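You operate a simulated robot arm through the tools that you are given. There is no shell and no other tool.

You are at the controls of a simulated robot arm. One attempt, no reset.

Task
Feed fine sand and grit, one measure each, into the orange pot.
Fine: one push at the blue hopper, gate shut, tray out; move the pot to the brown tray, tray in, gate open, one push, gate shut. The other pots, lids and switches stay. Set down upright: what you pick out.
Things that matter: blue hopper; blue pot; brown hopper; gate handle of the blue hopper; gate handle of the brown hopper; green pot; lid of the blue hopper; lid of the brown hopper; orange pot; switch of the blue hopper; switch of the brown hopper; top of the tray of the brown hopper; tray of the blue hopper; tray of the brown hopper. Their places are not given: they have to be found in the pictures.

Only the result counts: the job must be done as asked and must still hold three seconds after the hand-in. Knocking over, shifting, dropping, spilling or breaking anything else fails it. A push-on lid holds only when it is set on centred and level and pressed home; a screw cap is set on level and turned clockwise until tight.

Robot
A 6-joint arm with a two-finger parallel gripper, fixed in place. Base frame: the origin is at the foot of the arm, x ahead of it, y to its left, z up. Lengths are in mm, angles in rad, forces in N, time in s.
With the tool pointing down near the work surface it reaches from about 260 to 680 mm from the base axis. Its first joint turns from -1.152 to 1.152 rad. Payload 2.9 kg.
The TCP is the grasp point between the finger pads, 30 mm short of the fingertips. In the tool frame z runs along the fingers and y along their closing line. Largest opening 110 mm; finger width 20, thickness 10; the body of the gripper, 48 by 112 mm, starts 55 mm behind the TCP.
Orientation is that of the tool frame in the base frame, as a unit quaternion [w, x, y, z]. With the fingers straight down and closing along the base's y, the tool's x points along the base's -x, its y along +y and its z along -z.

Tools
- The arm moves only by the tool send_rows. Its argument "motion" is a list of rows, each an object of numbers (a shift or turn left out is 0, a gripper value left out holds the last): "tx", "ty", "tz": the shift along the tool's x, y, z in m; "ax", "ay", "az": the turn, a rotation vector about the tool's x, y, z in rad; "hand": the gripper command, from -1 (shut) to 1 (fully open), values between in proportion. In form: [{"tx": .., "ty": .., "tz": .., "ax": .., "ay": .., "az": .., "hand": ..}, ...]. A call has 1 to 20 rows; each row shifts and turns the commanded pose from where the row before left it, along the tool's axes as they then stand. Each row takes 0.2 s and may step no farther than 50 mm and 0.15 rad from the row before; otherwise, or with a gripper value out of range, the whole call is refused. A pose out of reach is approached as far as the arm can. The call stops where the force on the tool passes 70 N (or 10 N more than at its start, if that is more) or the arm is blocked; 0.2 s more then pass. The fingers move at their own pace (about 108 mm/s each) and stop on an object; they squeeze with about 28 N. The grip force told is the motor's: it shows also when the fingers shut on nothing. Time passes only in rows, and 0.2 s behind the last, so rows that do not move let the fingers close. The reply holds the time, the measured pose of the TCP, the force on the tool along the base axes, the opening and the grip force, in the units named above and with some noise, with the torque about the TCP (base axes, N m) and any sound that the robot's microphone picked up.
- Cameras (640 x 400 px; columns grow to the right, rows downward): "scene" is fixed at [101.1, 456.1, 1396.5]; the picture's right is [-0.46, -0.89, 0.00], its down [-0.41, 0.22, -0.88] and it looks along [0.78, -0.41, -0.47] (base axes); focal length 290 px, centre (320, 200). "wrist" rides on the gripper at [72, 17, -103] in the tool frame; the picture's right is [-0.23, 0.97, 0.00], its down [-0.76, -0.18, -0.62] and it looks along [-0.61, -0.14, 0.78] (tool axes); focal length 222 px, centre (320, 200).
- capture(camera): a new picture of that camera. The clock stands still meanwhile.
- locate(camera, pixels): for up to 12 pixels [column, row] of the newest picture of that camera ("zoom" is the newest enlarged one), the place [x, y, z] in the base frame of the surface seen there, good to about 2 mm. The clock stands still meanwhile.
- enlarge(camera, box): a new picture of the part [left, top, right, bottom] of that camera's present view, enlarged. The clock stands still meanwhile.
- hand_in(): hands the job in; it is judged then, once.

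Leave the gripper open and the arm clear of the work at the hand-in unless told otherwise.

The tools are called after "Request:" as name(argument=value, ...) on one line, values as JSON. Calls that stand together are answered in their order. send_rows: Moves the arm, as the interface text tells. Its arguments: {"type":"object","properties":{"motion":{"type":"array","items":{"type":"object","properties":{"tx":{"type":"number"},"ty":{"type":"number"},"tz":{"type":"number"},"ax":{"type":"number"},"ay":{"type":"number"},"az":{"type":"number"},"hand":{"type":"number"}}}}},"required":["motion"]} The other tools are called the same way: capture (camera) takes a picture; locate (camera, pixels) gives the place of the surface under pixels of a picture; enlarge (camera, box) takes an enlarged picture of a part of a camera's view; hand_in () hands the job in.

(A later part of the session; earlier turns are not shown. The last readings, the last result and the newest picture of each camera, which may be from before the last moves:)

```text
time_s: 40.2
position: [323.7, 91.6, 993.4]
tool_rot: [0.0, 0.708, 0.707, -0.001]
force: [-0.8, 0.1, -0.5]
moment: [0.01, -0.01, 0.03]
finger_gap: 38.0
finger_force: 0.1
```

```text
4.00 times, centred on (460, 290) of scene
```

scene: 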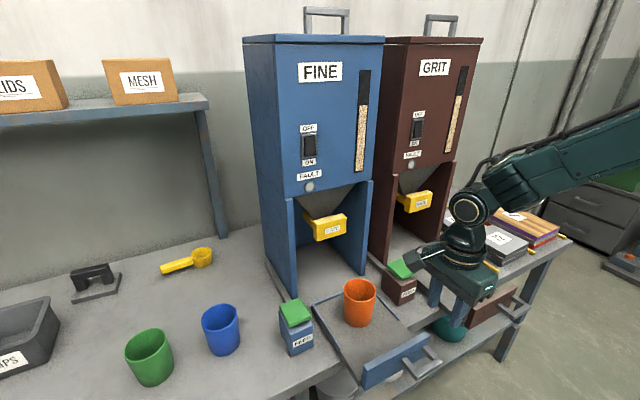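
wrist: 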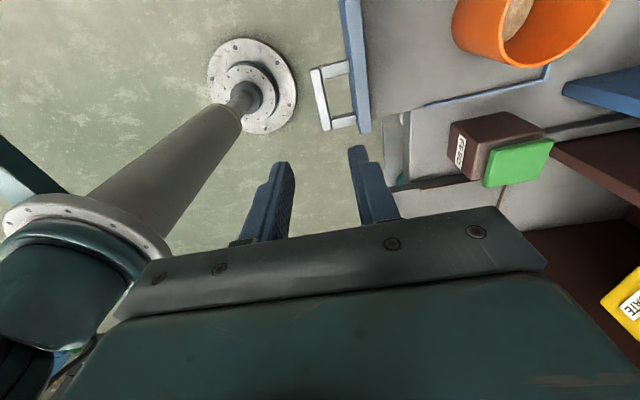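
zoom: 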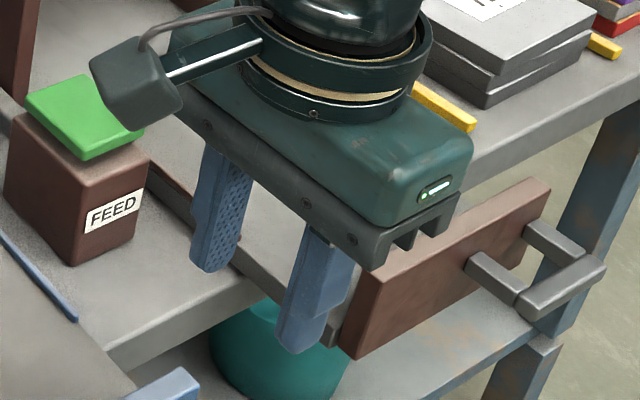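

The pot centre is about (520.5,129), the rim z≈872, and the radius about 39. The tray floor is z≈776, its side walls are at y≈45 and 217.5, and its rear wall is at x≈604. I'll go above the pot with the gripper fully open, closing along x, and stop at z≈950 to check.

Request:
send_rows(motion=[{"ty": 0.033, "tx": 0.0063, "hand": 1}, {"ty": 0.033, "tx": 0.0063}, {"ty": 0.033, "tx": 0.0063}, {"ty": 0.033, "tx": 0.0063}, {"ty": 0.033, "tx": 0.0063}, {"ty": 0.0318, "tx": 0.0064}, {"tz": 0.02}, {"tz": 0.02}, {}])

Request:
capture(camera="wrist")

Request:
capture(camera="scene")

```text
time_s: 42.2
position: [520.9, 127.8, 952.7]
tool_rot: [0.0, 0.708, 0.706, 0.0]
force: [-0.7, 0.4, -0.4]
moment: [0.01, 0.01, -0.02]
finger_gap: 110.0
finger_force: 0.1
```

```text
taken
```

wrist: 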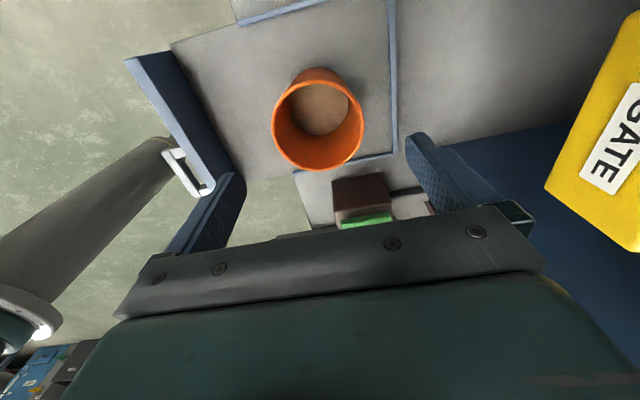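

```text
taken
```

scene: 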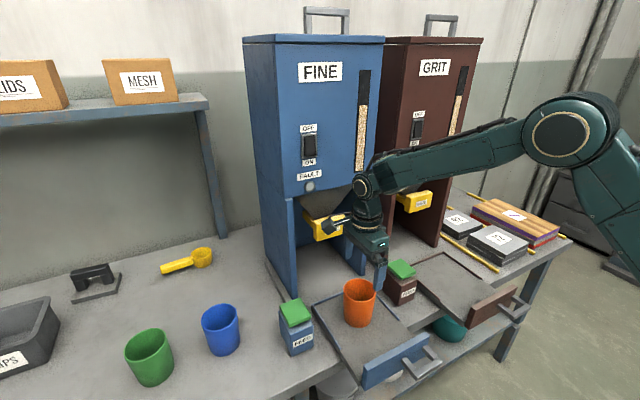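

The pot interior with sand is visible. I'll measure its rim in the wrist view and the brown tray walls in the scene view, where they are now unobstructed.

Request:
enlarge(camera="wrist", box=[260, 50, 380, 180])

Request:
locate(camera="zoom", pixels=[[176, 220], [460, 215], [320, 343], [320, 100], [200, 140], [440, 140], [220, 310], [420, 310], [320, 200], [300, 150], [350, 200], [290, 210]])

Request:
enlarge(camera="scene", box=[380, 230, 540, 340])

```text
3.08 times, centred on (320, 115) of wrist
```

zoom: 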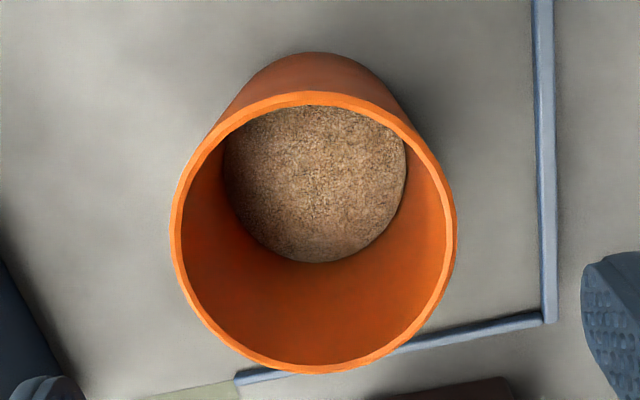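

```text
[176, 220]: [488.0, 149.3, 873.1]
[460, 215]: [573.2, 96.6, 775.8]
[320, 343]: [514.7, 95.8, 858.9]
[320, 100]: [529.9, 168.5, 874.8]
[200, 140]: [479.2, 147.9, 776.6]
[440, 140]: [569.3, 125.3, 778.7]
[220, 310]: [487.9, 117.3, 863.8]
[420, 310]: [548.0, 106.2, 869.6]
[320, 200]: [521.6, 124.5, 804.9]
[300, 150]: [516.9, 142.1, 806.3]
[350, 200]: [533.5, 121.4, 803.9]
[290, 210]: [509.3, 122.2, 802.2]
```

```text
3.64 times, centred on (460, 285) of scene
```

zoom: 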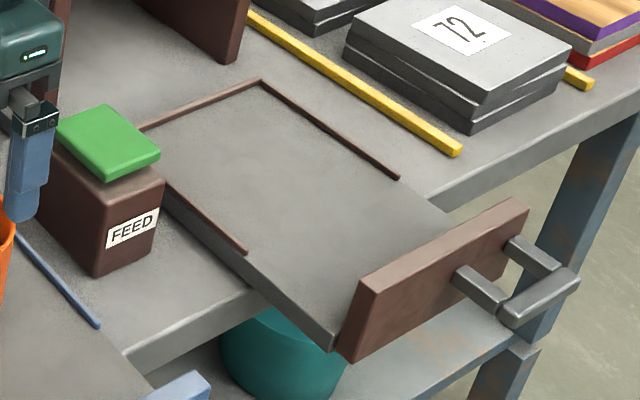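

The sand surface is at z≈805 inside the pot. I measure a few more rim points after this, but first the brown tray walls in this zoom.

Request:
locate(camera="zoom", pixels=[[246, 251], [180, 192], [262, 81], [200, 106], [396, 176], [330, 128], [345, 345], [525, 210], [365, 285], [540, 300], [510, 320], [570, 275]])

Request:
enlarge(camera="wrist", box=[260, 50, 380, 180])

Request:
locate(camera="zoom", pixels=[[174, 235], [453, 235], [315, 369], [310, 97], [210, 145], [420, 150], [215, 330], [410, 330], [250, 112], [370, 107], [190, 180], [440, 180]])

```text
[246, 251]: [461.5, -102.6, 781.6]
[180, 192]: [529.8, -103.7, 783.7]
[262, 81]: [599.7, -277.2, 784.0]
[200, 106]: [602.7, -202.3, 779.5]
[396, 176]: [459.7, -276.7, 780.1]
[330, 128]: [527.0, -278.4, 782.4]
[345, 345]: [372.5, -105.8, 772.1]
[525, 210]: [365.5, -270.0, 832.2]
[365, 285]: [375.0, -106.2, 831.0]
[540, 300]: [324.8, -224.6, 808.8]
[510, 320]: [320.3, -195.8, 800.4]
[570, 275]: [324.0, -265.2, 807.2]
```

```text
3.08 times, centred on (320, 115) of wrist
```

zoom: 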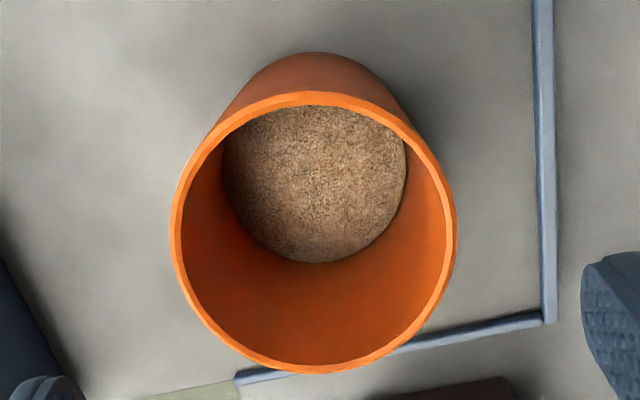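

```text
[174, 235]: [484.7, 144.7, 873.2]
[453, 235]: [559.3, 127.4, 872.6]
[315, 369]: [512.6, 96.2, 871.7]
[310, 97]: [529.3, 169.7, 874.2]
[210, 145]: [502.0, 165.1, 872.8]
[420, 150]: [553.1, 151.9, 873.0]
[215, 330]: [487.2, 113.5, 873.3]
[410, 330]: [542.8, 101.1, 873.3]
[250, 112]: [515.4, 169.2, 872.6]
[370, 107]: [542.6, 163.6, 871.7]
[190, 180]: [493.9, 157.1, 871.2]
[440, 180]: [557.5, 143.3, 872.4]
```

The rim fits a circle centred at (521.5,133) with z≈872.6. The brown tray walls are at y≈-103 and -277.5 (centre -190) and its rear wall at x≈602, so the matching target on it is about (519.5,-189.5). Now I shift y by +5 mm, go down to z≈845 around the pot, and close.

Request:
send_rows(motion=[{"tx": 0.005}, {"tz": 0.03}, {"tz": 0.03}, {"tz": 0.025}, {"tz": 0.015}, {"tz": 0.008}, {}, {"hand": -1}, {}, {}, {}])

Request:
capture(camera="wrist")

```text
time_s: 44.6
position: [522.0, 132.8, 842.8]
tool_rot: [-0.001, 0.707, 0.707, 0.0]
force: [-0.2, -0.2, -0.3]
moment: [0.03, 0.01, -0.03]
finger_gap: 79.0
finger_force: 27.9
```

```text
taken
```

wrist: 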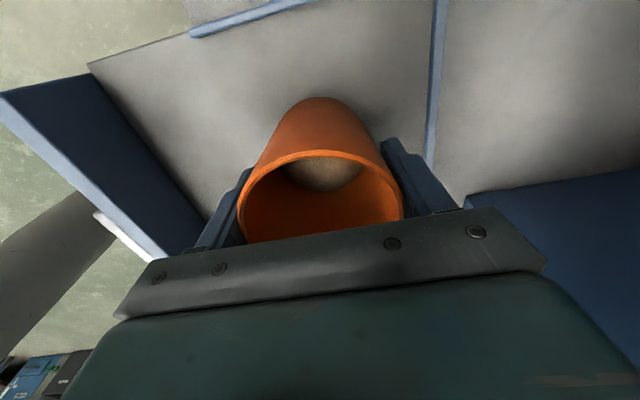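

The pot is gripped (gap 79 mm, 28 N). I lift gently to about 130 mm up.

Request:
send_rows(motion=[{"tz": -0.003}, {"tz": -0.007}, {"tz": -0.012}, {"tz": -0.018}, {"tz": -0.022}, {"tz": -0.022}, {"tz": -0.02}, {"tz": -0.014}, {"tz": -0.008}, {"tz": -0.004}, {}])

Request:
capture(camera="scene")

```text
time_s: 47.0
position: [522.8, 132.6, 974.8]
tool_rot: [-0.001, 0.707, 0.708, 0.0]
force: [0.2, -0.2, -1.9]
moment: [0.04, -0.04, 0.0]
finger_gap: 78.9
finger_force: 28.0
```

```text
taken
```

scene: 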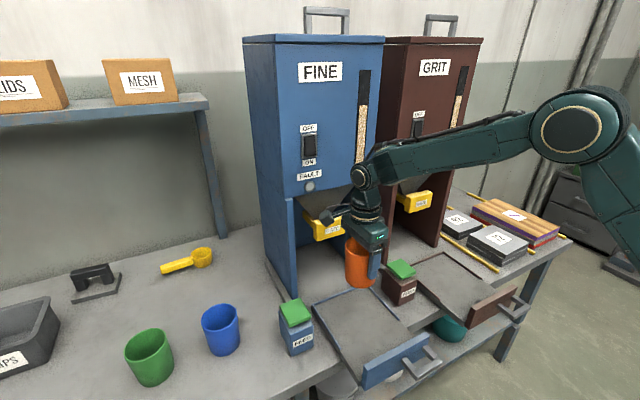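

The pot is clear and upright with its bottom near z≈908, above the brown feed box (856). I carry it smoothly along -y to y≈-189.5.

Request:
send_rows(motion=[{"tx": -0.005, "ty": -0.001}, {"tx": -0.012, "ty": -0.001}, {"tx": -0.02, "ty": -0.001}, {"tx": -0.025}, {"tx": -0.025}, {"tx": -0.025}, {"tx": -0.025}, {"tx": -0.025}, {"tx": -0.025}, {"tx": -0.025}, {"tx": -0.025}, {"tx": -0.025}, {"tx": -0.022}, {"tx": -0.018}, {"tx": -0.012}, {"tx": -0.006}, {"tx": -0.002}, {}])

Request:
capture(camera="scene")

Request:
capture(camera="wrist")

```text
time_s: 50.8
position: [519.5, -188.7, 973.9]
tool_rot: [-0.001, 0.707, 0.707, 0.001]
force: [0.1, 0.1, -2.5]
moment: [0.0, 0.0, -0.01]
finger_gap: 78.9
finger_force: 28.0
```

```text
taken
```

scene: 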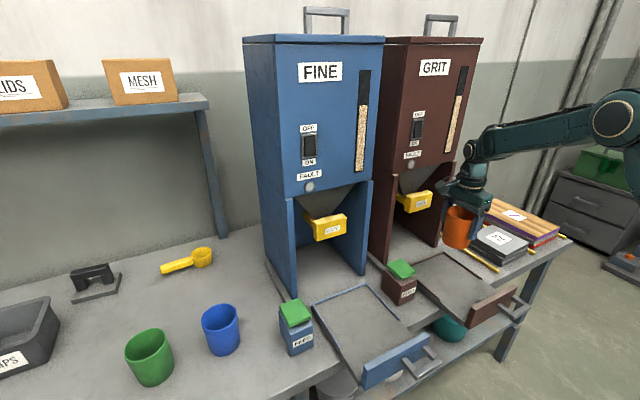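

```text
taken
```

wrist: 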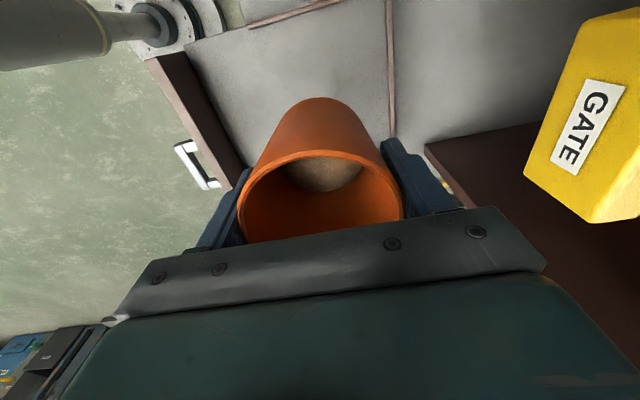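

The pot is over the brown tray at (519.5,-188.7). I lower it slowly to about 3 mm above the tray floor.

Request:
send_rows(motion=[{"tz": 0.005}, {"tz": 0.012}, {"tz": 0.02}, {"tz": 0.025}, {"tz": 0.025}, {"tz": 0.02}, {"tz": 0.012}, {"tz": 0.006}, {"tz": 0.002}, {}])

Request:
enlarge(camera="scene", box=[380, 200, 540, 320])

```text
time_s: 53.0
position: [518.3, -188.4, 846.0]
tool_rot: [0.0, 0.707, 0.708, 0.0]
force: [-0.2, 0.0, -1.9]
moment: [0.02, 0.02, 0.0]
finger_gap: 79.1
finger_force: 27.7
```

```text
3.33 times, centred on (460, 260) of scene
```

zoom: 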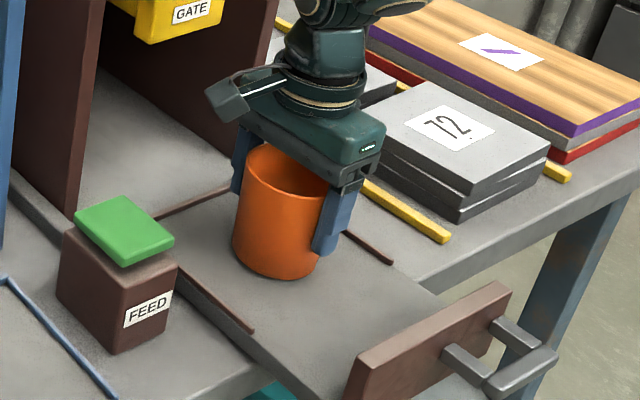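

About 3 mm remain. I lower in 1 mm steps until the force shows contact.

Request:
send_rows(motion=[{"tz": 0.001, "ty": 0.001}, {"tz": 0.001}, {"tz": 0.001}])

```text
time_s: 53.8
position: [520.0, -188.8, 844.4]
tool_rot: [0.0, 0.707, 0.707, 0.001]
force: [-0.4, -1.5, -1.3]
moment: [0.02, 0.0, 0.0]
finger_gap: 78.9
finger_force: 28.0
```

Request:
send_rows(motion=[{"tz": 0.001}, {"tz": 0.0005}])

```text
time_s: 54.4
position: [520.7, -189.5, 842.7]
tool_rot: [0.0, 0.707, 0.707, -0.001]
force: [-0.7, 0.5, -0.9]
moment: [0.01, 0.0, 0.03]
finger_gap: 79.1
finger_force: 28.1
```

The load has dropped from -2 to -0.9 N, so it is nearly touching. One more small step.

Request:
send_rows(motion=[{"tz": 0.0007}, {}])

```text
time_s: 55.0
position: [520.3, -190.0, 842.8]
tool_rot: [0.0, 0.708, 0.707, 0.0]
force: [-2.0, -1.0, 6.8]
moment: [0.04, 0.1, 0.03]
finger_gap: 79.0
finger_force: 27.3
```

Contact: +6.8 N. I open the gripper fully, wait, then rise straight up clear of the pot.

Request:
send_rows(motion=[{"tz": -0.0005}, {"hand": 1}, {}, {}, {"tz": -0.01}, {"tz": -0.03}, {"tz": -0.04}, {"tz": -0.04}, {}])

Request:
capture(camera="wrist")

Request:
enlarge(camera="scene", box=[380, 200, 540, 320])

```text
time_s: 57.0
position: [519.7, -186.9, 963.9]
tool_rot: [0.0, 0.707, 0.708, 0.0]
force: [0.5, -0.1, 0.5]
moment: [-0.03, 0.02, -0.04]
finger_gap: 109.9
finger_force: 0.1
```

```text
taken
```

wrist: 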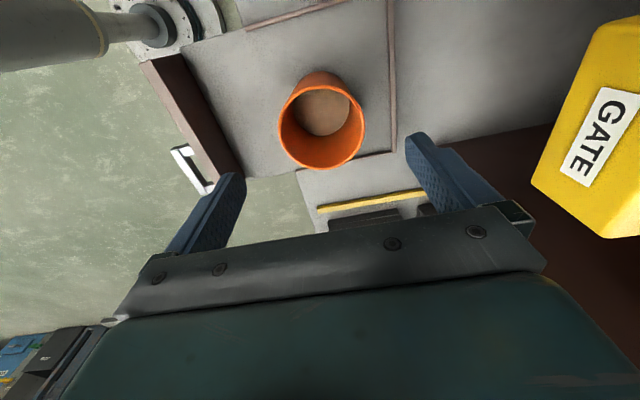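

```text
3.33 times, centred on (460, 260) of scene
```

zoom: 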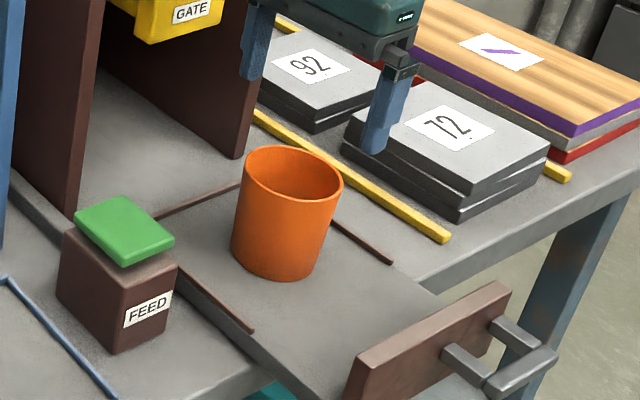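

The pot stands upright on the brown tray with its sand still inside. I check the pot's position against the tray walls and measure the brown handle bar in the wrist view.

Request:
enlarge(camera="wrist", box=[150, 50, 420, 220])

Request:
locate(camera="zoom", pixels=[[305, 187], [505, 180], [418, 284], [405, 92], [572, 150], [500, 247], [75, 250], [95, 285], [120, 320], [70, 230], [130, 330], [135, 240]])

```text
2.35 times, centred on (285, 135) of wrist
```

zoom: 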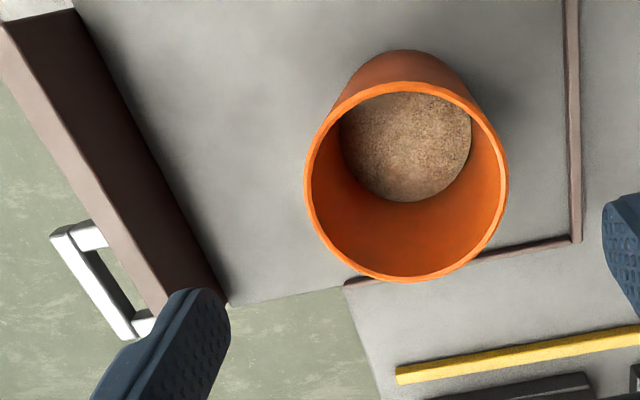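

```text
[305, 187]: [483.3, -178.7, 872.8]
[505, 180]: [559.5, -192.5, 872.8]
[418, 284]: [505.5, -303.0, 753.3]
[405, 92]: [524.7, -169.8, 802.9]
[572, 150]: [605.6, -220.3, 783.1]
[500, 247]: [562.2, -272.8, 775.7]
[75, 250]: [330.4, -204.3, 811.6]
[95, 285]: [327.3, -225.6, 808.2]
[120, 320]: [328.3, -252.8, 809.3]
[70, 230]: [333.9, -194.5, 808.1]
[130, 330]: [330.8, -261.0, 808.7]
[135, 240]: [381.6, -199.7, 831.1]
```

I measure more rim points to fit the pot centre.

Request:
locate(camera="zoom", pixels=[[402, 86], [412, 279], [332, 240], [482, 240], [345, 105], [478, 110], [308, 200], [505, 195], [60, 235], [128, 337], [85, 268], [110, 300]])

```text
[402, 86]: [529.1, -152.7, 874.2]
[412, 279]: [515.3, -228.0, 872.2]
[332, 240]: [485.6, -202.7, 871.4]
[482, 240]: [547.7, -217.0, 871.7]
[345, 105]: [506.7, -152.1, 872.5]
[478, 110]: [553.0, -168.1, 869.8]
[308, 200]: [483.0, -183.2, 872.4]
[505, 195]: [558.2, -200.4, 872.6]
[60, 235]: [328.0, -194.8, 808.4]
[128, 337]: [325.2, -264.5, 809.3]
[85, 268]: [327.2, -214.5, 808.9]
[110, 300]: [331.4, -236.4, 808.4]
```

The pot centre fits about (521,-189), matching the intended spot. The brown handle bar centre is near (327,-230) with its top at z≈809. I move above it with the fingers narrowed to 38 mm and come down to z≈868.

Request:
send_rows(motion=[{"ty": -0.038}, {"ty": -0.038, "tx": -0.01}, {"ty": -0.038, "tx": -0.01}, {"ty": -0.038, "tx": -0.012, "hand": -0.31}, {"ty": -0.041, "tx": -0.011}, {"tz": 0.03}, {"tz": 0.03}, {"tz": 0.025}, {"tz": 0.01}, {}])

Request:
capture(camera="wrist")

Request:
enlarge(camera="scene", box=[400, 220, 560, 340])

```text
time_s: 59.2
position: [325.4, -231.9, 868.3]
tool_rot: [0.001, 0.707, 0.707, 0.0]
force: [0.2, 0.3, 0.5]
moment: [0.01, 0.0, 0.01]
finger_gap: 37.9
finger_force: 0.1
```

```text
taken
```

wrist: 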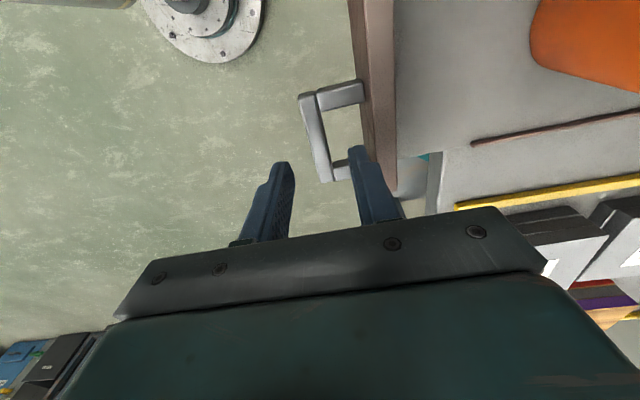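

```text
3.33 times, centred on (480, 280) of scene
```

zoom: 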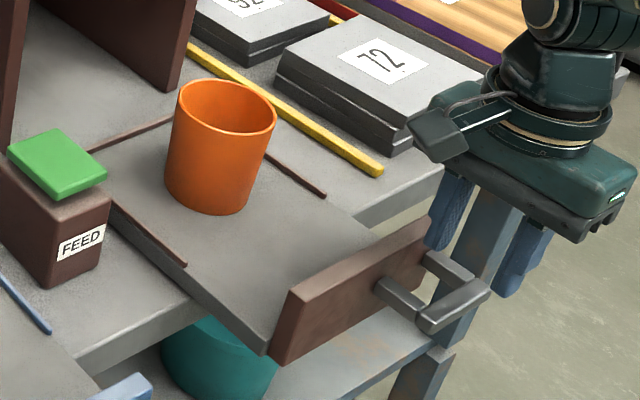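

The bar appears at the same place in the wrist view as the blue one did, so I'm aligned. I lower to z≈806 and close.

Request:
send_rows(motion=[{"tz": 0.025}, {"tz": 0.02}, {"tz": 0.017}, {}, {"hand": -1}, {"hand": -1}, {}, {}])

```text
time_s: 61.0
position: [326.7, -231.3, 805.1]
tool_rot: [0.0, 0.707, 0.707, 0.0]
force: [0.2, -0.9, -6.8]
moment: [-0.4, 0.03, -0.12]
finger_gap: 14.0
finger_force: 45.1
```

Gripped. Now I push the brown tray in slowly along +x with gentle ramps, first about 103 mm.

Request:
send_rows(motion=[{"ty": 0.003}, {"ty": 0.006}, {"ty": 0.01}, {"ty": 0.012}, {"ty": 0.012}, {"ty": 0.012}, {"ty": 0.012}, {"ty": 0.012}, {"ty": 0.012}, {"ty": 0.008}, {"ty": 0.004}, {}])

Request:
capture(camera="scene")

```text
time_s: 63.6
position: [431.2, -231.4, 805.1]
tool_rot: [-0.001, 0.707, 0.707, 0.001]
force: [-1.0, 14.3, -5.2]
moment: [0.47, 0.05, -0.4]
finger_gap: 14.0
finger_force: 45.8
```

```text
taken
```

scene: 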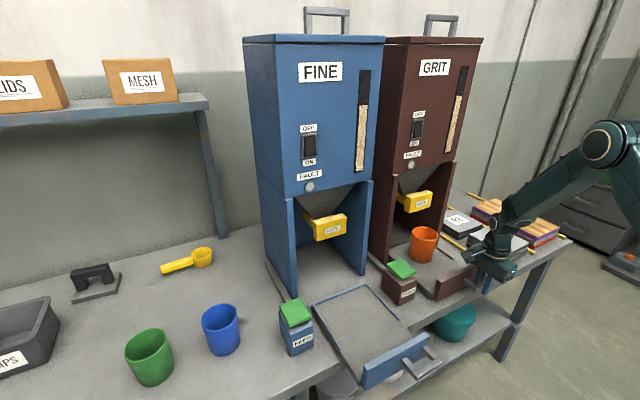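

The tray goes in smoothly and the pot is upright. I continue about 106 mm, easing a small side load.

Request:
send_rows(motion=[{"tx": 0.0007}, {"ty": 0.003}, {"ty": 0.006}, {"ty": 0.01}, {"ty": 0.012}, {"ty": 0.012}, {"ty": 0.012}, {"ty": 0.012}, {"ty": 0.012}, {"ty": 0.01}, {"ty": 0.008}, {"ty": 0.004}, {"ty": 0.002}, {}])

```text
time_s: 66.6
position: [531.8, -230.2, 804.9]
tool_rot: [-0.001, 0.707, 0.707, -0.001]
force: [-0.2, 4.6, -19.2]
moment: [-0.4, 0.09, 0.24]
finger_gap: 13.8
finger_force: 44.9
```

At x≈532, with about 14 mm left. I creep in with small steps until the stop is felt.

Request:
send_rows(motion=[{"tz": 0.0007}, {"ty": 0.003}, {"ty": 0.004}, {"ty": 0.003}, {"ty": 0.002}, {}])

```text
time_s: 68.0
position: [544.6, -230.8, 805.7]
tool_rot: [0.0, 0.707, 0.708, 0.0]
force: [-0.8, 11.3, -9.3]
moment: [0.36, 0.15, -0.25]
finger_gap: 14.0
finger_force: 45.0
```

Request:
send_rows(motion=[{"ty": 0.001}, {"ty": 0.001}, {"ty": 0.001}, {}])

```text
time_s: 69.0
position: [544.9, -230.7, 805.4]
tool_rot: [-0.004, 0.707, 0.707, -0.002]
force: [-28.9, 7.3, 7.4]
moment: [-0.95, 0.05, 0.55]
finger_gap: 13.7
finger_force: 45.0
```

The tray is home: -29 N along x, stopped at x≈545. I relax, open to 38 mm and rise straight up.

Request:
send_rows(motion=[{"ty": -0.002}, {"hand": -0.31}, {}, {}, {"tz": -0.015}, {"tz": -0.035}, {"tz": -0.045}, {"tz": -0.045}, {"tz": -0.045}, {"ty": -0.03, "tz": -0.03}, {"ty": -0.03, "tz": -0.03}, {}])

Request:
enlarge(camera="scene", box=[370, 150, 510, 300])

Request:
capture(camera="wrist")

```text
time_s: 71.6
position: [483.3, -233.1, 1049.9]
tool_rot: [0.0, 0.707, 0.707, 0.0]
force: [0.1, -0.9, -0.1]
moment: [0.02, 0.04, -0.05]
finger_gap: 38.0
finger_force: 0.2
```

```text
2.67 times, centred on (440, 225) of scene
```

zoom: 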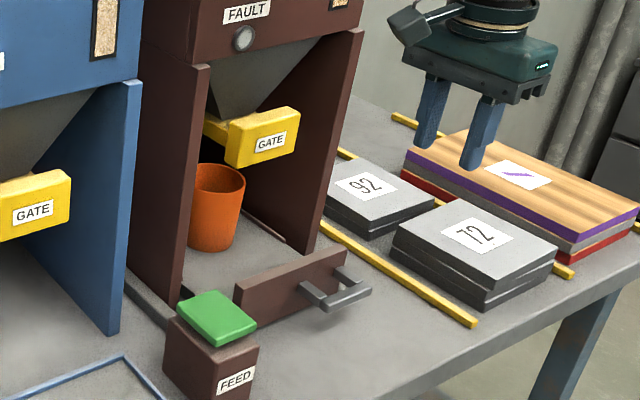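

```text
taken
```

wrist: 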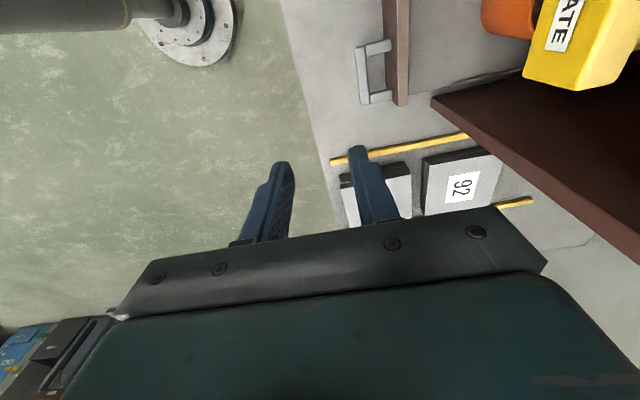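

The tray is in and the pot stands under the brown spout. Now I measure the brown gate handle edges for gripping.

Request:
enlarge(camera="scene", box=[390, 170, 450, 220])

Request:
locate(camera="zoom", pixels=[[195, 230], [415, 165], [190, 290], [410, 230], [220, 190], [400, 145], [300, 250], [260, 170], [180, 170], [390, 160], [200, 330], [100, 200]])

```text
8.00 times, centred on (420, 195) of scene
```

zoom: 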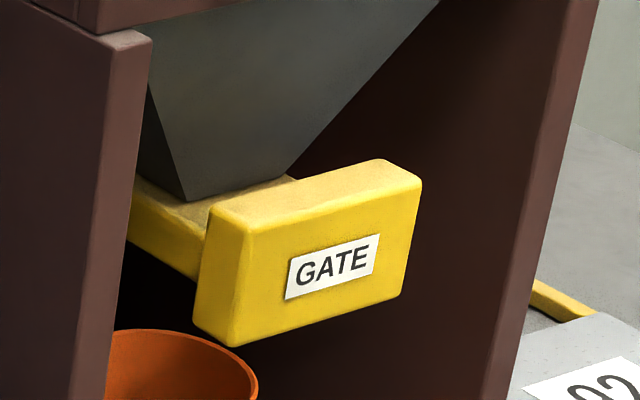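

```text
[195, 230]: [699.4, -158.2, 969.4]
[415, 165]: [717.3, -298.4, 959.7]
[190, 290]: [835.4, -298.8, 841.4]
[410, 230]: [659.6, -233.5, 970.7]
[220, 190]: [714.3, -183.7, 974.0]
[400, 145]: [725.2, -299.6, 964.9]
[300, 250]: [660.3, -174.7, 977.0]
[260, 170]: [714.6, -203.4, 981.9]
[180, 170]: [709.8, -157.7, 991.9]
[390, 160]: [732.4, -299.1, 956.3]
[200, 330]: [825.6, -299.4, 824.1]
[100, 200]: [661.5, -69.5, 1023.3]
```

I measure a few more points right on the handle's edges.

Request:
locate(camera="zoom", pixels=[[250, 245], [225, 240], [235, 335], [205, 310], [415, 195], [398, 290], [330, 200], [380, 168], [290, 195], [160, 225], [215, 212], [310, 318]])

```text
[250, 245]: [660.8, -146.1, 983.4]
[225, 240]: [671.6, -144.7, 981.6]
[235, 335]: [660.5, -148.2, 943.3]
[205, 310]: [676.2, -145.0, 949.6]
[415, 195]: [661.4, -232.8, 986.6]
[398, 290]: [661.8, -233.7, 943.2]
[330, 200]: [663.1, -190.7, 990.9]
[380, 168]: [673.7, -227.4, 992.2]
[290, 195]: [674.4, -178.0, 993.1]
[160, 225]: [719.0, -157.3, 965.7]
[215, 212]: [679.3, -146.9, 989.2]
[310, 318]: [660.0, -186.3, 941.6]
```

The handle is x 660 to 680, y -144 to -234, z 938 to 992, centred at (−189, 965). From the current yaw, pitching about tool x makes the fingers close along z, which suits the 54 mm height. I'll shift to y≈-189, move a bit forward, open to 80 mm and pitch the tool ahead.

Request:
send_rows(motion=[{"tx": 0.022, "ty": 0.015, "hand": 0.455}, {"tx": 0.022, "ty": 0.015}, {"ax": -0.1428}, {"ax": -0.1428}, {"ax": -0.1428}, {"ax": -0.1428}, {"ax": -0.1428}, {"ax": -0.1428}, {"ax": -0.1428}, {"ax": -0.1428}, {"ax": -0.1428}, {"ax": -0.1428}, {"ax": -0.1428}, {}])

Request:
capture(camera="scene")

Request:
capture(camera="wrist")

```text
time_s: 74.6
position: [515.2, -188.0, 1049.6]
tool_rot: [0.501, 0.5, 0.5, 0.499]
force: [-0.5, 0.0, 0.2]
moment: [0.05, 0.02, -0.02]
finger_gap: 80.1
finger_force: 0.0
```

```text
taken
```

scene: 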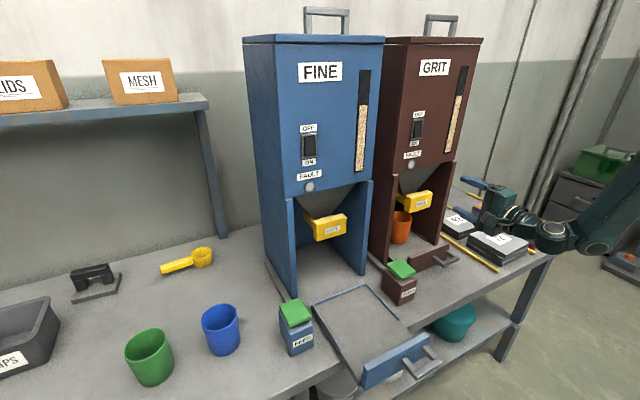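

```text
taken
```

wrist: 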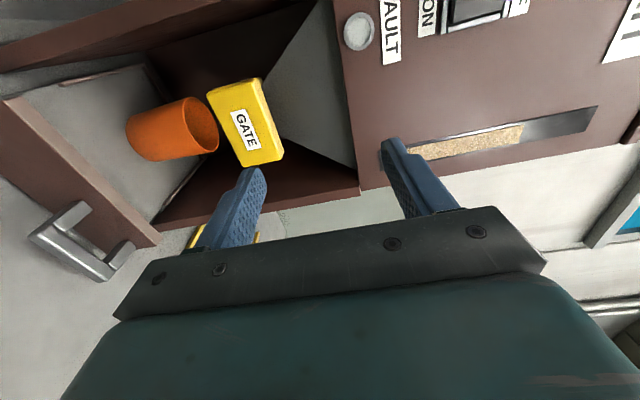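

The tool now points ahead: tool x is base +y, tool y is base +z, tool z is base +x. I lower to z≈965 and advance to x≈612, with the tips still 18 mm short of the handle, then check.

Request:
send_rows(motion=[{"ty": -0.028, "tz": 0.02}, {"ty": -0.028, "tz": 0.02}, {"ty": -0.0286, "tz": 0.02}, {"tz": 0.02}, {"tz": 0.017}, {}])

Request:
capture(camera="wrist")

Request:
enlarge(camera="scene", box=[370, 150, 510, 290])

```text
time_s: 76.0
position: [613.0, -186.1, 964.9]
tool_rot: [0.501, 0.5, 0.5, 0.5]
force: [0.0, -0.6, 1.2]
moment: [0.03, 0.01, -0.01]
finger_gap: 80.0
finger_force: 0.1
```

```text
taken
```

wrist: 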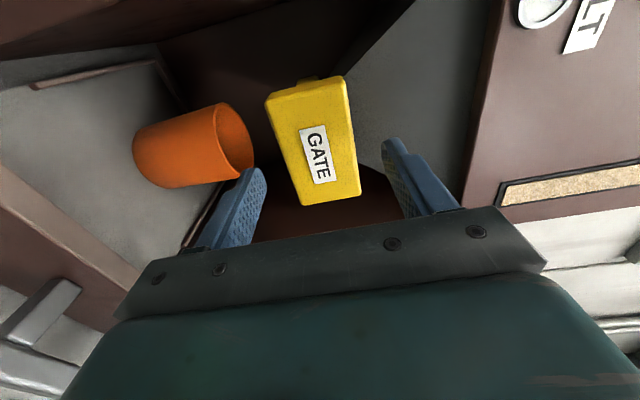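

```text
2.86 times, centred on (440, 220) of scene
```

zoom: 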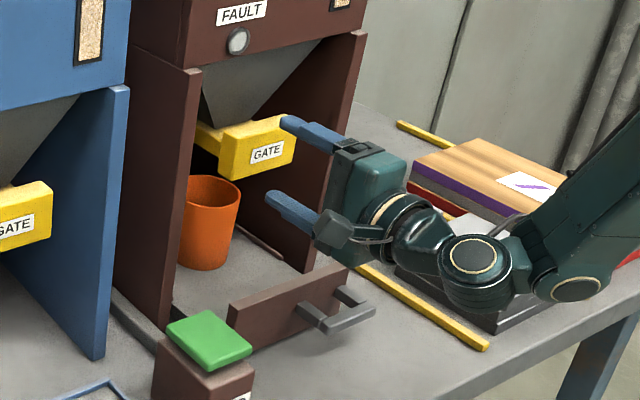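

The handle sits between the upper and lower fingers. I advance 42 mm to x≈655 and close on the handle.

Request:
send_rows(motion=[{"tz": 0.012}, {"tz": 0.012}, {"tz": 0.012}, {"tz": 0.006}, {}, {"hand": -1}, {}, {}])

Request:
enlarge(camera="scene", box=[370, 150, 510, 290])

```text
time_s: 77.8
position: [655.1, -187.5, 963.4]
tool_rot: [0.499, 0.501, 0.501, 0.499]
force: [0.8, -0.1, -7.7]
moment: [-0.18, -0.36, -0.17]
finger_gap: 54.6
finger_force: 44.7
```

```text
2.86 times, centred on (440, 220) of scene
```

zoom: 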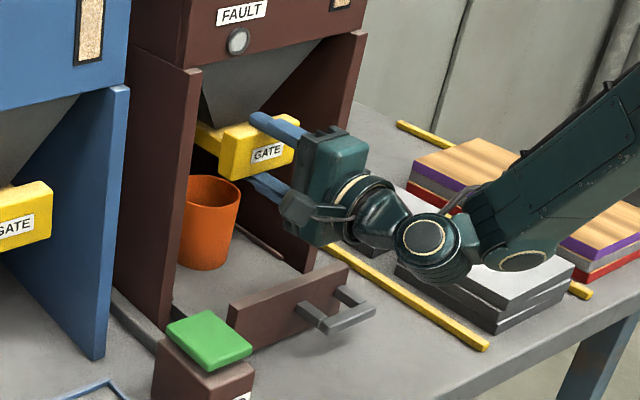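

Gripped (gap 54.6 mm). I pull straight back about 40 mm first.

Request:
send_rows(motion=[{"tz": -0.003}, {"tz": -0.006}, {"tz": -0.008}, {"tz": -0.008}, {"tz": -0.008}, {"tz": -0.006}, {}])

```text
time_s: 79.4
position: [616.3, -185.8, 964.1]
tool_rot: [0.498, 0.5, 0.502, 0.5]
force: [0.1, 11.1, -18.8]
moment: [-0.18, -0.49, -0.34]
finger_gap: 55.0
finger_force: 44.8
```

Moved 38.8 mm. I go on in small steps until the gate stops, easing the side load.

Request:
send_rows(motion=[{"ty": -0.0005, "tx": 0.0005}, {"tz": -0.002}, {"tz": -0.002}, {"tz": -0.002}, {"tz": -0.001}, {}])

Request:
enlarge(camera="scene", box=[370, 150, 510, 290])

```text
time_s: 80.8
position: [609.7, -186.7, 962.6]
tool_rot: [0.498, 0.5, 0.502, 0.5]
force: [15.6, 1.3, -22.6]
moment: [0.37, 0.22, 0.79]
finger_gap: 54.5
finger_force: 44.9
```

```text
2.86 times, centred on (440, 220) of scene
```

zoom: 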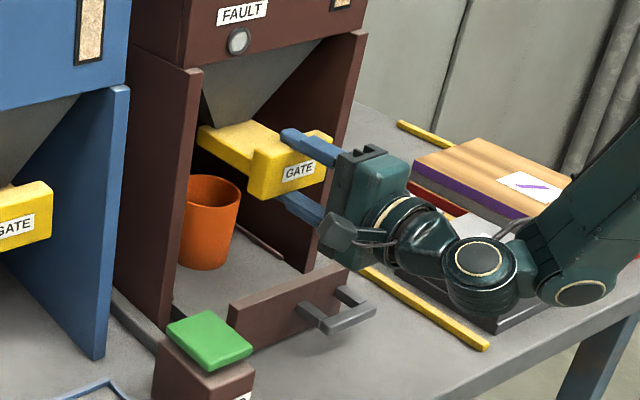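

The gate hit its stop (15.6 N) after 45 mm of travel, so it is open. I open the fingers, back straight out, rise, and pitch the tool down again.

Request:
send_rows(motion=[{"hand": 0.455}, {}, {}, {"tz": -0.02}, {"tz": -0.03}, {"tz": -0.025, "ty": 0.01}, {"ty": 0.04}, {"ty": 0.04}, {"ax": 0.1428}, {"ax": 0.1428}, {"ax": 0.1428}, {"ax": 0.1428}, {"ax": 0.1428}, {"ax": 0.1428}, {"ax": 0.1428}, {"ax": 0.1428}, {"ax": 0.1428}, {"ax": 0.1428}, {"ax": 0.1428}, {}])

Request:
capture(camera="scene")

Request:
capture(camera="wrist")

```text
time_s: 85.0
position: [534.5, -186.6, 1054.8]
tool_rot: [-0.002, 0.707, 0.707, 0.0]
force: [-0.1, 0.7, 0.0]
moment: [0.0, -0.01, -0.02]
finger_gap: 80.1
finger_force: 0.0
```

```text
taken
```

scene: 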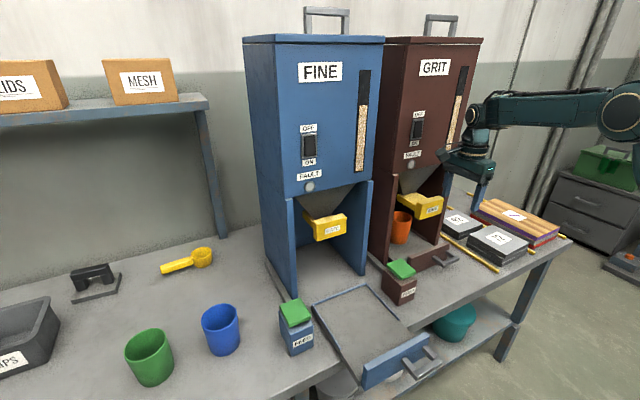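

```text
taken
```

wrist: 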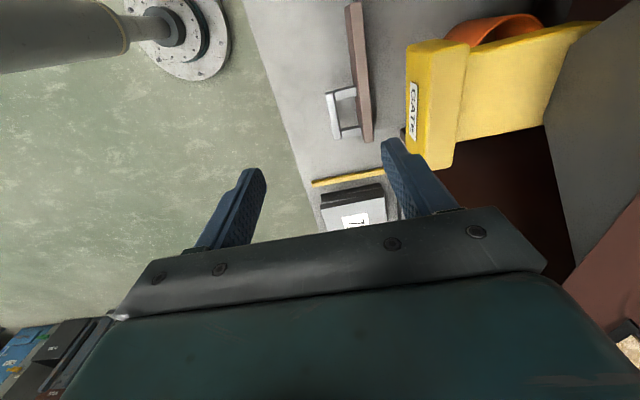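

The brown gate now stands out like the blue one did at the start. I measure the brown feed button, the gate face and the pot in the scene view, and check the grit level before feeding.

Request:
enlarge(camera="scene", box=[370, 240, 440, 310])

Request:
locate(camera="zoom", pixels=[[165, 130], [240, 120], [270, 165], [195, 190], [220, 150], [180, 160], [260, 140], [200, 250], [235, 210]])

Request:
enlarge(camera="scene", box=[380, 60, 480, 250])

Request:
locate(camera="zoom", pixels=[[325, 305], [350, 305], [270, 340], [282, 352], [360, 75]])

```text
5.71 times, centred on (405, 275) of scene
```

zoom: 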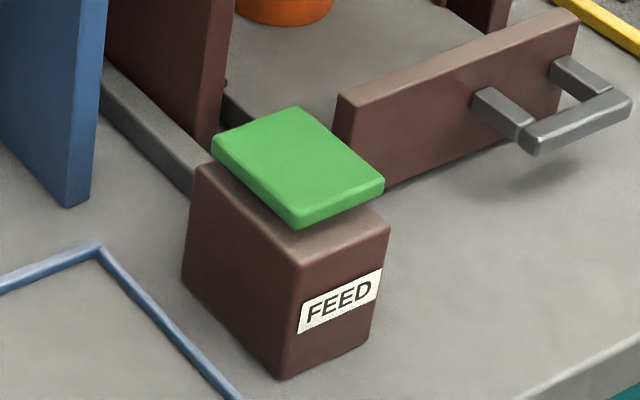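

```text
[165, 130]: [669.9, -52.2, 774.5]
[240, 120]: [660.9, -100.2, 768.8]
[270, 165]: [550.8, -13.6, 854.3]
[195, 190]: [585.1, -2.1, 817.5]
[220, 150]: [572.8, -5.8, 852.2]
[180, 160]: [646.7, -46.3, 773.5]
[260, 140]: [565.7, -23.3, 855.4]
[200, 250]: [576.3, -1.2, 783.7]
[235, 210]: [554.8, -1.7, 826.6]
```

```text
2.11 times, centred on (430, 155) of scene
```

zoom: 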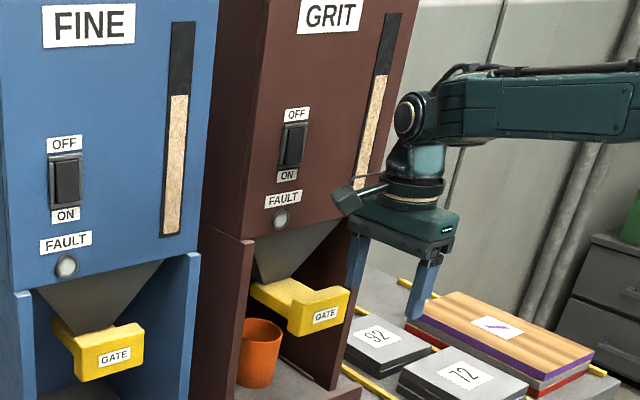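

```text
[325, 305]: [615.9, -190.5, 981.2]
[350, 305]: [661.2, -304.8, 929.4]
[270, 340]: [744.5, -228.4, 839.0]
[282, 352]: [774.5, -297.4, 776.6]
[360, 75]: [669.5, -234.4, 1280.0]
```

The brown gate face reads x≈616, so it is open. I need the brown button's centre at zoom (298,160), so I enlarge again and measure there.

Request:
enlarge(camera="scene", box=[370, 240, 440, 310])

Request:
locate(camera="zoom", pixels=[[298, 160], [295, 114], [375, 180], [298, 207], [222, 143], [298, 217]])

```text
5.71 times, centred on (405, 275) of scene
```

zoom: 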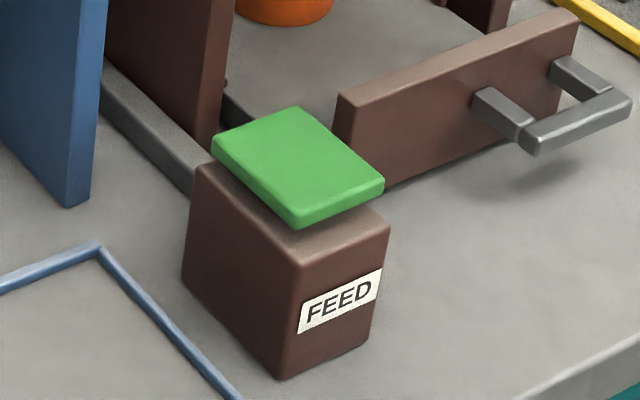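

```text
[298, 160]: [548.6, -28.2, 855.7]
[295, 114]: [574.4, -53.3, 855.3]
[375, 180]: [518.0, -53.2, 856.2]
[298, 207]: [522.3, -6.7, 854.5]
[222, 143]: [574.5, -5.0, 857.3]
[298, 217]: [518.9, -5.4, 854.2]
```

The brown button centre is (546.5,-29) with its top at z≈855.5. I close the fingers, move above it and come down to about 25 mm over it.

Request:
send_rows(motion=[{"tx": 0.035, "hand": -1}, {"tx": 0.04, "ty": 0.004}, {"tx": 0.04, "ty": 0.004}, {"tx": 0.0425, "ty": 0.004}, {"tz": 0.035}, {"tz": 0.035}, {"tz": 0.035}, {"tz": 0.025}, {"tz": 0.01}, {}])

Request:
capture(camera="wrist")

Request:
enlarge(camera="scene", box=[330, 180, 470, 320])

```text
time_s: 87.2
position: [546.0, -30.3, 913.3]
tool_rot: [0.001, 0.707, 0.707, 0.0]
force: [-0.8, 0.0, -0.7]
moment: [0.03, 0.0, 0.0]
finger_gap: 0.0
finger_force: 28.0
```

```text
taken
```

wrist: 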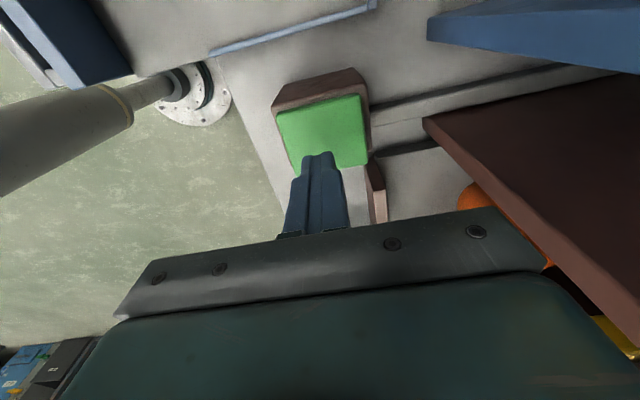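

```text
2.86 times, centred on (400, 250) of scene
```

zoom: 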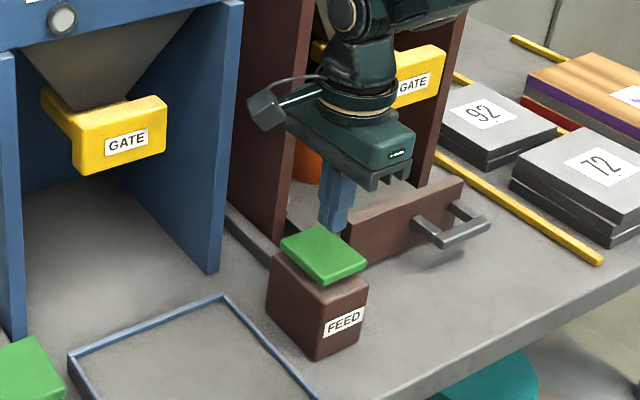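

The closed fingers are over the brown button. I press down steadily, once.

Request:
send_rows(motion=[{"tz": 0.015}, {"tz": 0.01}, {"tz": 0.003}, {"tz": 0.003}, {"tz": 0.003}])

```text
time_s: 88.4
position: [547.4, -29.1, 880.1]
tool_rot: [0.001, 0.707, 0.707, 0.0]
force: [1.0, -0.9, 1.9]
moment: [-0.03, 0.01, -0.01]
finger_gap: 0.0
finger_force: 27.8
```

No click yet. I go on pressing in the same push.

Request:
send_rows(motion=[{"tz": 0.002}, {"tz": 0.002}])

```text
time_s: 89.0
position: [546.5, -28.9, 877.3]
tool_rot: [0.0, 0.707, 0.707, 0.0]
force: [2.7, 1.2, 3.6]
moment: [0.01, -0.09, 0.01]
finger_gap: 0.1
finger_force: 28.0
heard: click
```

A click was heard at TCP z≈877. I lift straight up and wait for the measure to run.

Request:
send_rows(motion=[{"tz": -0.02}, {"tz": -0.04}, {"tz": -0.04}, {"tz": -0.04}, {"tz": -0.03}, {}, {}, {}, {}, {}])

Request:
enlarge(camera="scene", box=[380, 60, 480, 250])

Request:
capture(camera="wrist")

```text
time_s: 91.2
position: [546.5, -30.2, 1046.1]
tool_rot: [0.0, 0.707, 0.707, 0.0]
force: [0.3, -0.7, 0.0]
moment: [0.01, 0.0, -0.02]
finger_gap: 0.0
finger_force: 27.8
```

```text
2.11 times, centred on (430, 155) of scene
```

zoom: 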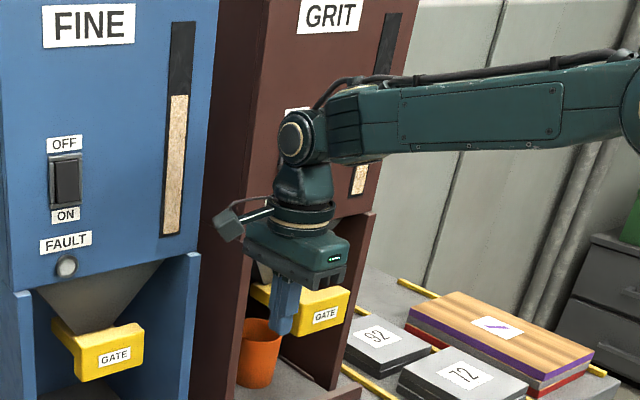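

```text
taken
```

wrist: 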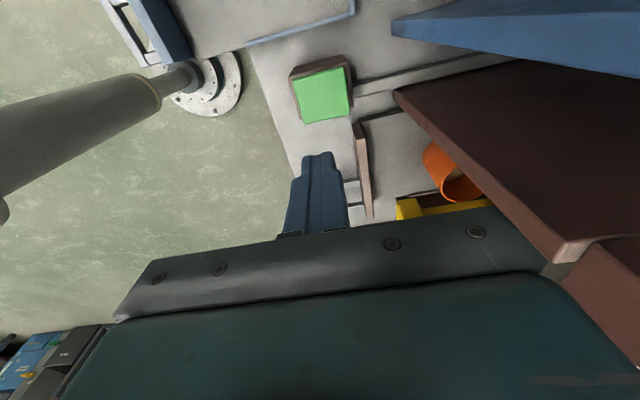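

The button is released. I move to y≈-188, x≈515 with the fingers closed, then pitch the tool ahead. There I can also check the grit level.

Request:
send_rows(motion=[{"ty": -0.015, "tx": -0.035}, {"ty": -0.015, "tx": -0.04}, {"tx": -0.04}, {"tx": -0.044}, {"ax": -0.1428}, {"ax": -0.1428}, {"ax": -0.1428}, {"ax": -0.1428}, {"ax": -0.1428}, {"ax": -0.1428}, {"ax": -0.1428}, {"ax": -0.1428}, {"ax": -0.1428}, {"ax": -0.1428}, {"ax": -0.1428}, {}])

Request:
enlarge(camera="scene", box=[380, 60, 480, 250])

Request:
capture(camera="wrist")

```text
time_s: 94.6
position: [516.3, -188.1, 1047.0]
tool_rot: [0.501, 0.5, 0.499, 0.5]
force: [-0.1, 0.7, -0.1]
moment: [0.01, -0.03, -0.02]
finger_gap: 0.1
finger_force: 27.9
```

```text
2.11 times, centred on (430, 155) of scene
```

zoom: 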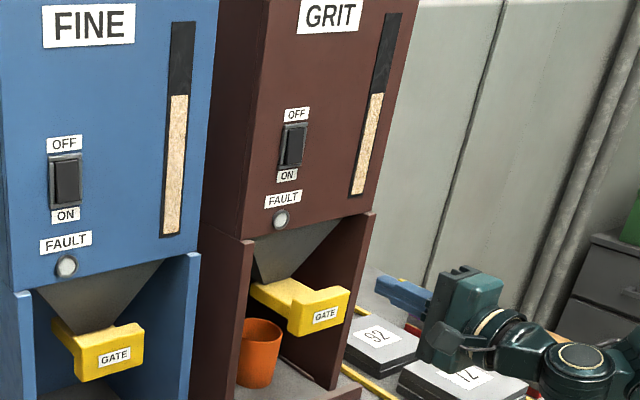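

```text
taken
```

wrist: 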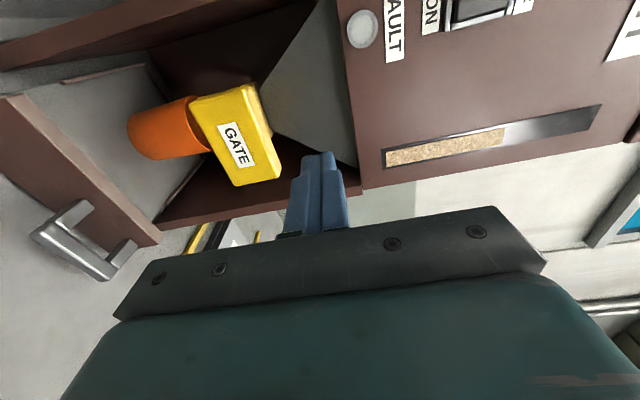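

The grit level fell (zoom row 75 to 93) and no fault lamp is lit, so one measure of grit is in. Now I lower to z≈970 and approach to x≈572 in front of the gate.

Request:
send_rows(motion=[{"ty": -0.026, "tz": 0.015}, {"ty": -0.026, "tz": 0.015}, {"ty": -0.025, "tz": 0.015}, {"tz": 0.011}, {}])

Request:
capture(camera="wrist")

Request:
enlarge(camera="scene", box=[370, 150, 510, 290])

```text
time_s: 95.8
position: [571.1, -189.8, 969.8]
tool_rot: [0.499, 0.5, 0.5, 0.5]
force: [-0.1, -0.6, -0.1]
moment: [-0.01, -0.01, 0.02]
finger_gap: 0.0
finger_force: 28.2
```

```text
taken
```

wrist: 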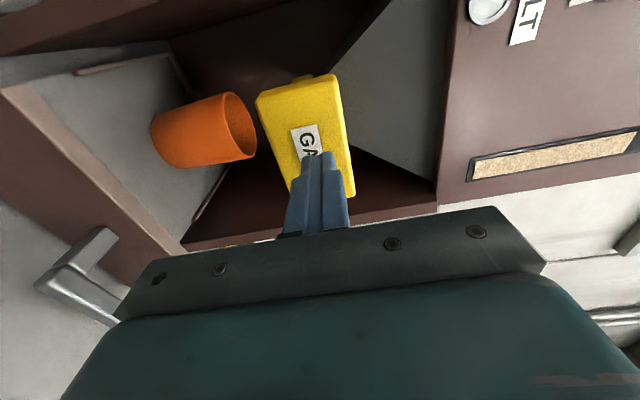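

```text
2.86 times, centred on (440, 220) of scene
```

zoom: 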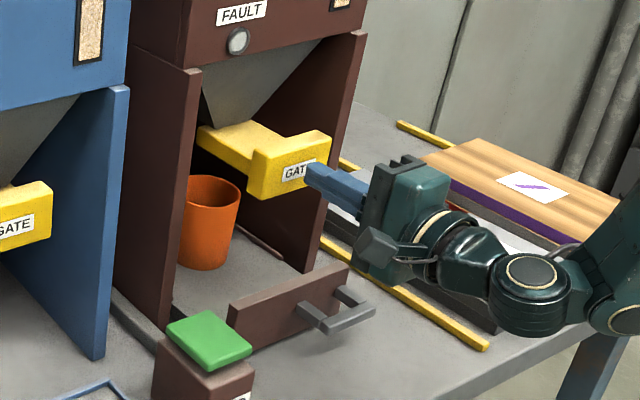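

The fingertips are centred just in front of the GATE label. I push ahead in 10 mm steps.

Request:
send_rows(motion=[{"tz": 0.01}, {"tz": 0.01}, {"tz": 0.01}, {"tz": 0.01}, {"tz": 0.009}, {"tz": 0.003}])

```text
time_s: 97.2
position: [624.1, -188.2, 968.8]
tool_rot: [0.501, 0.5, 0.499, 0.5]
force: [-0.9, -2.1, -0.1]
moment: [0.01, 0.0, -0.02]
finger_gap: 0.2
finger_force: 27.8
```

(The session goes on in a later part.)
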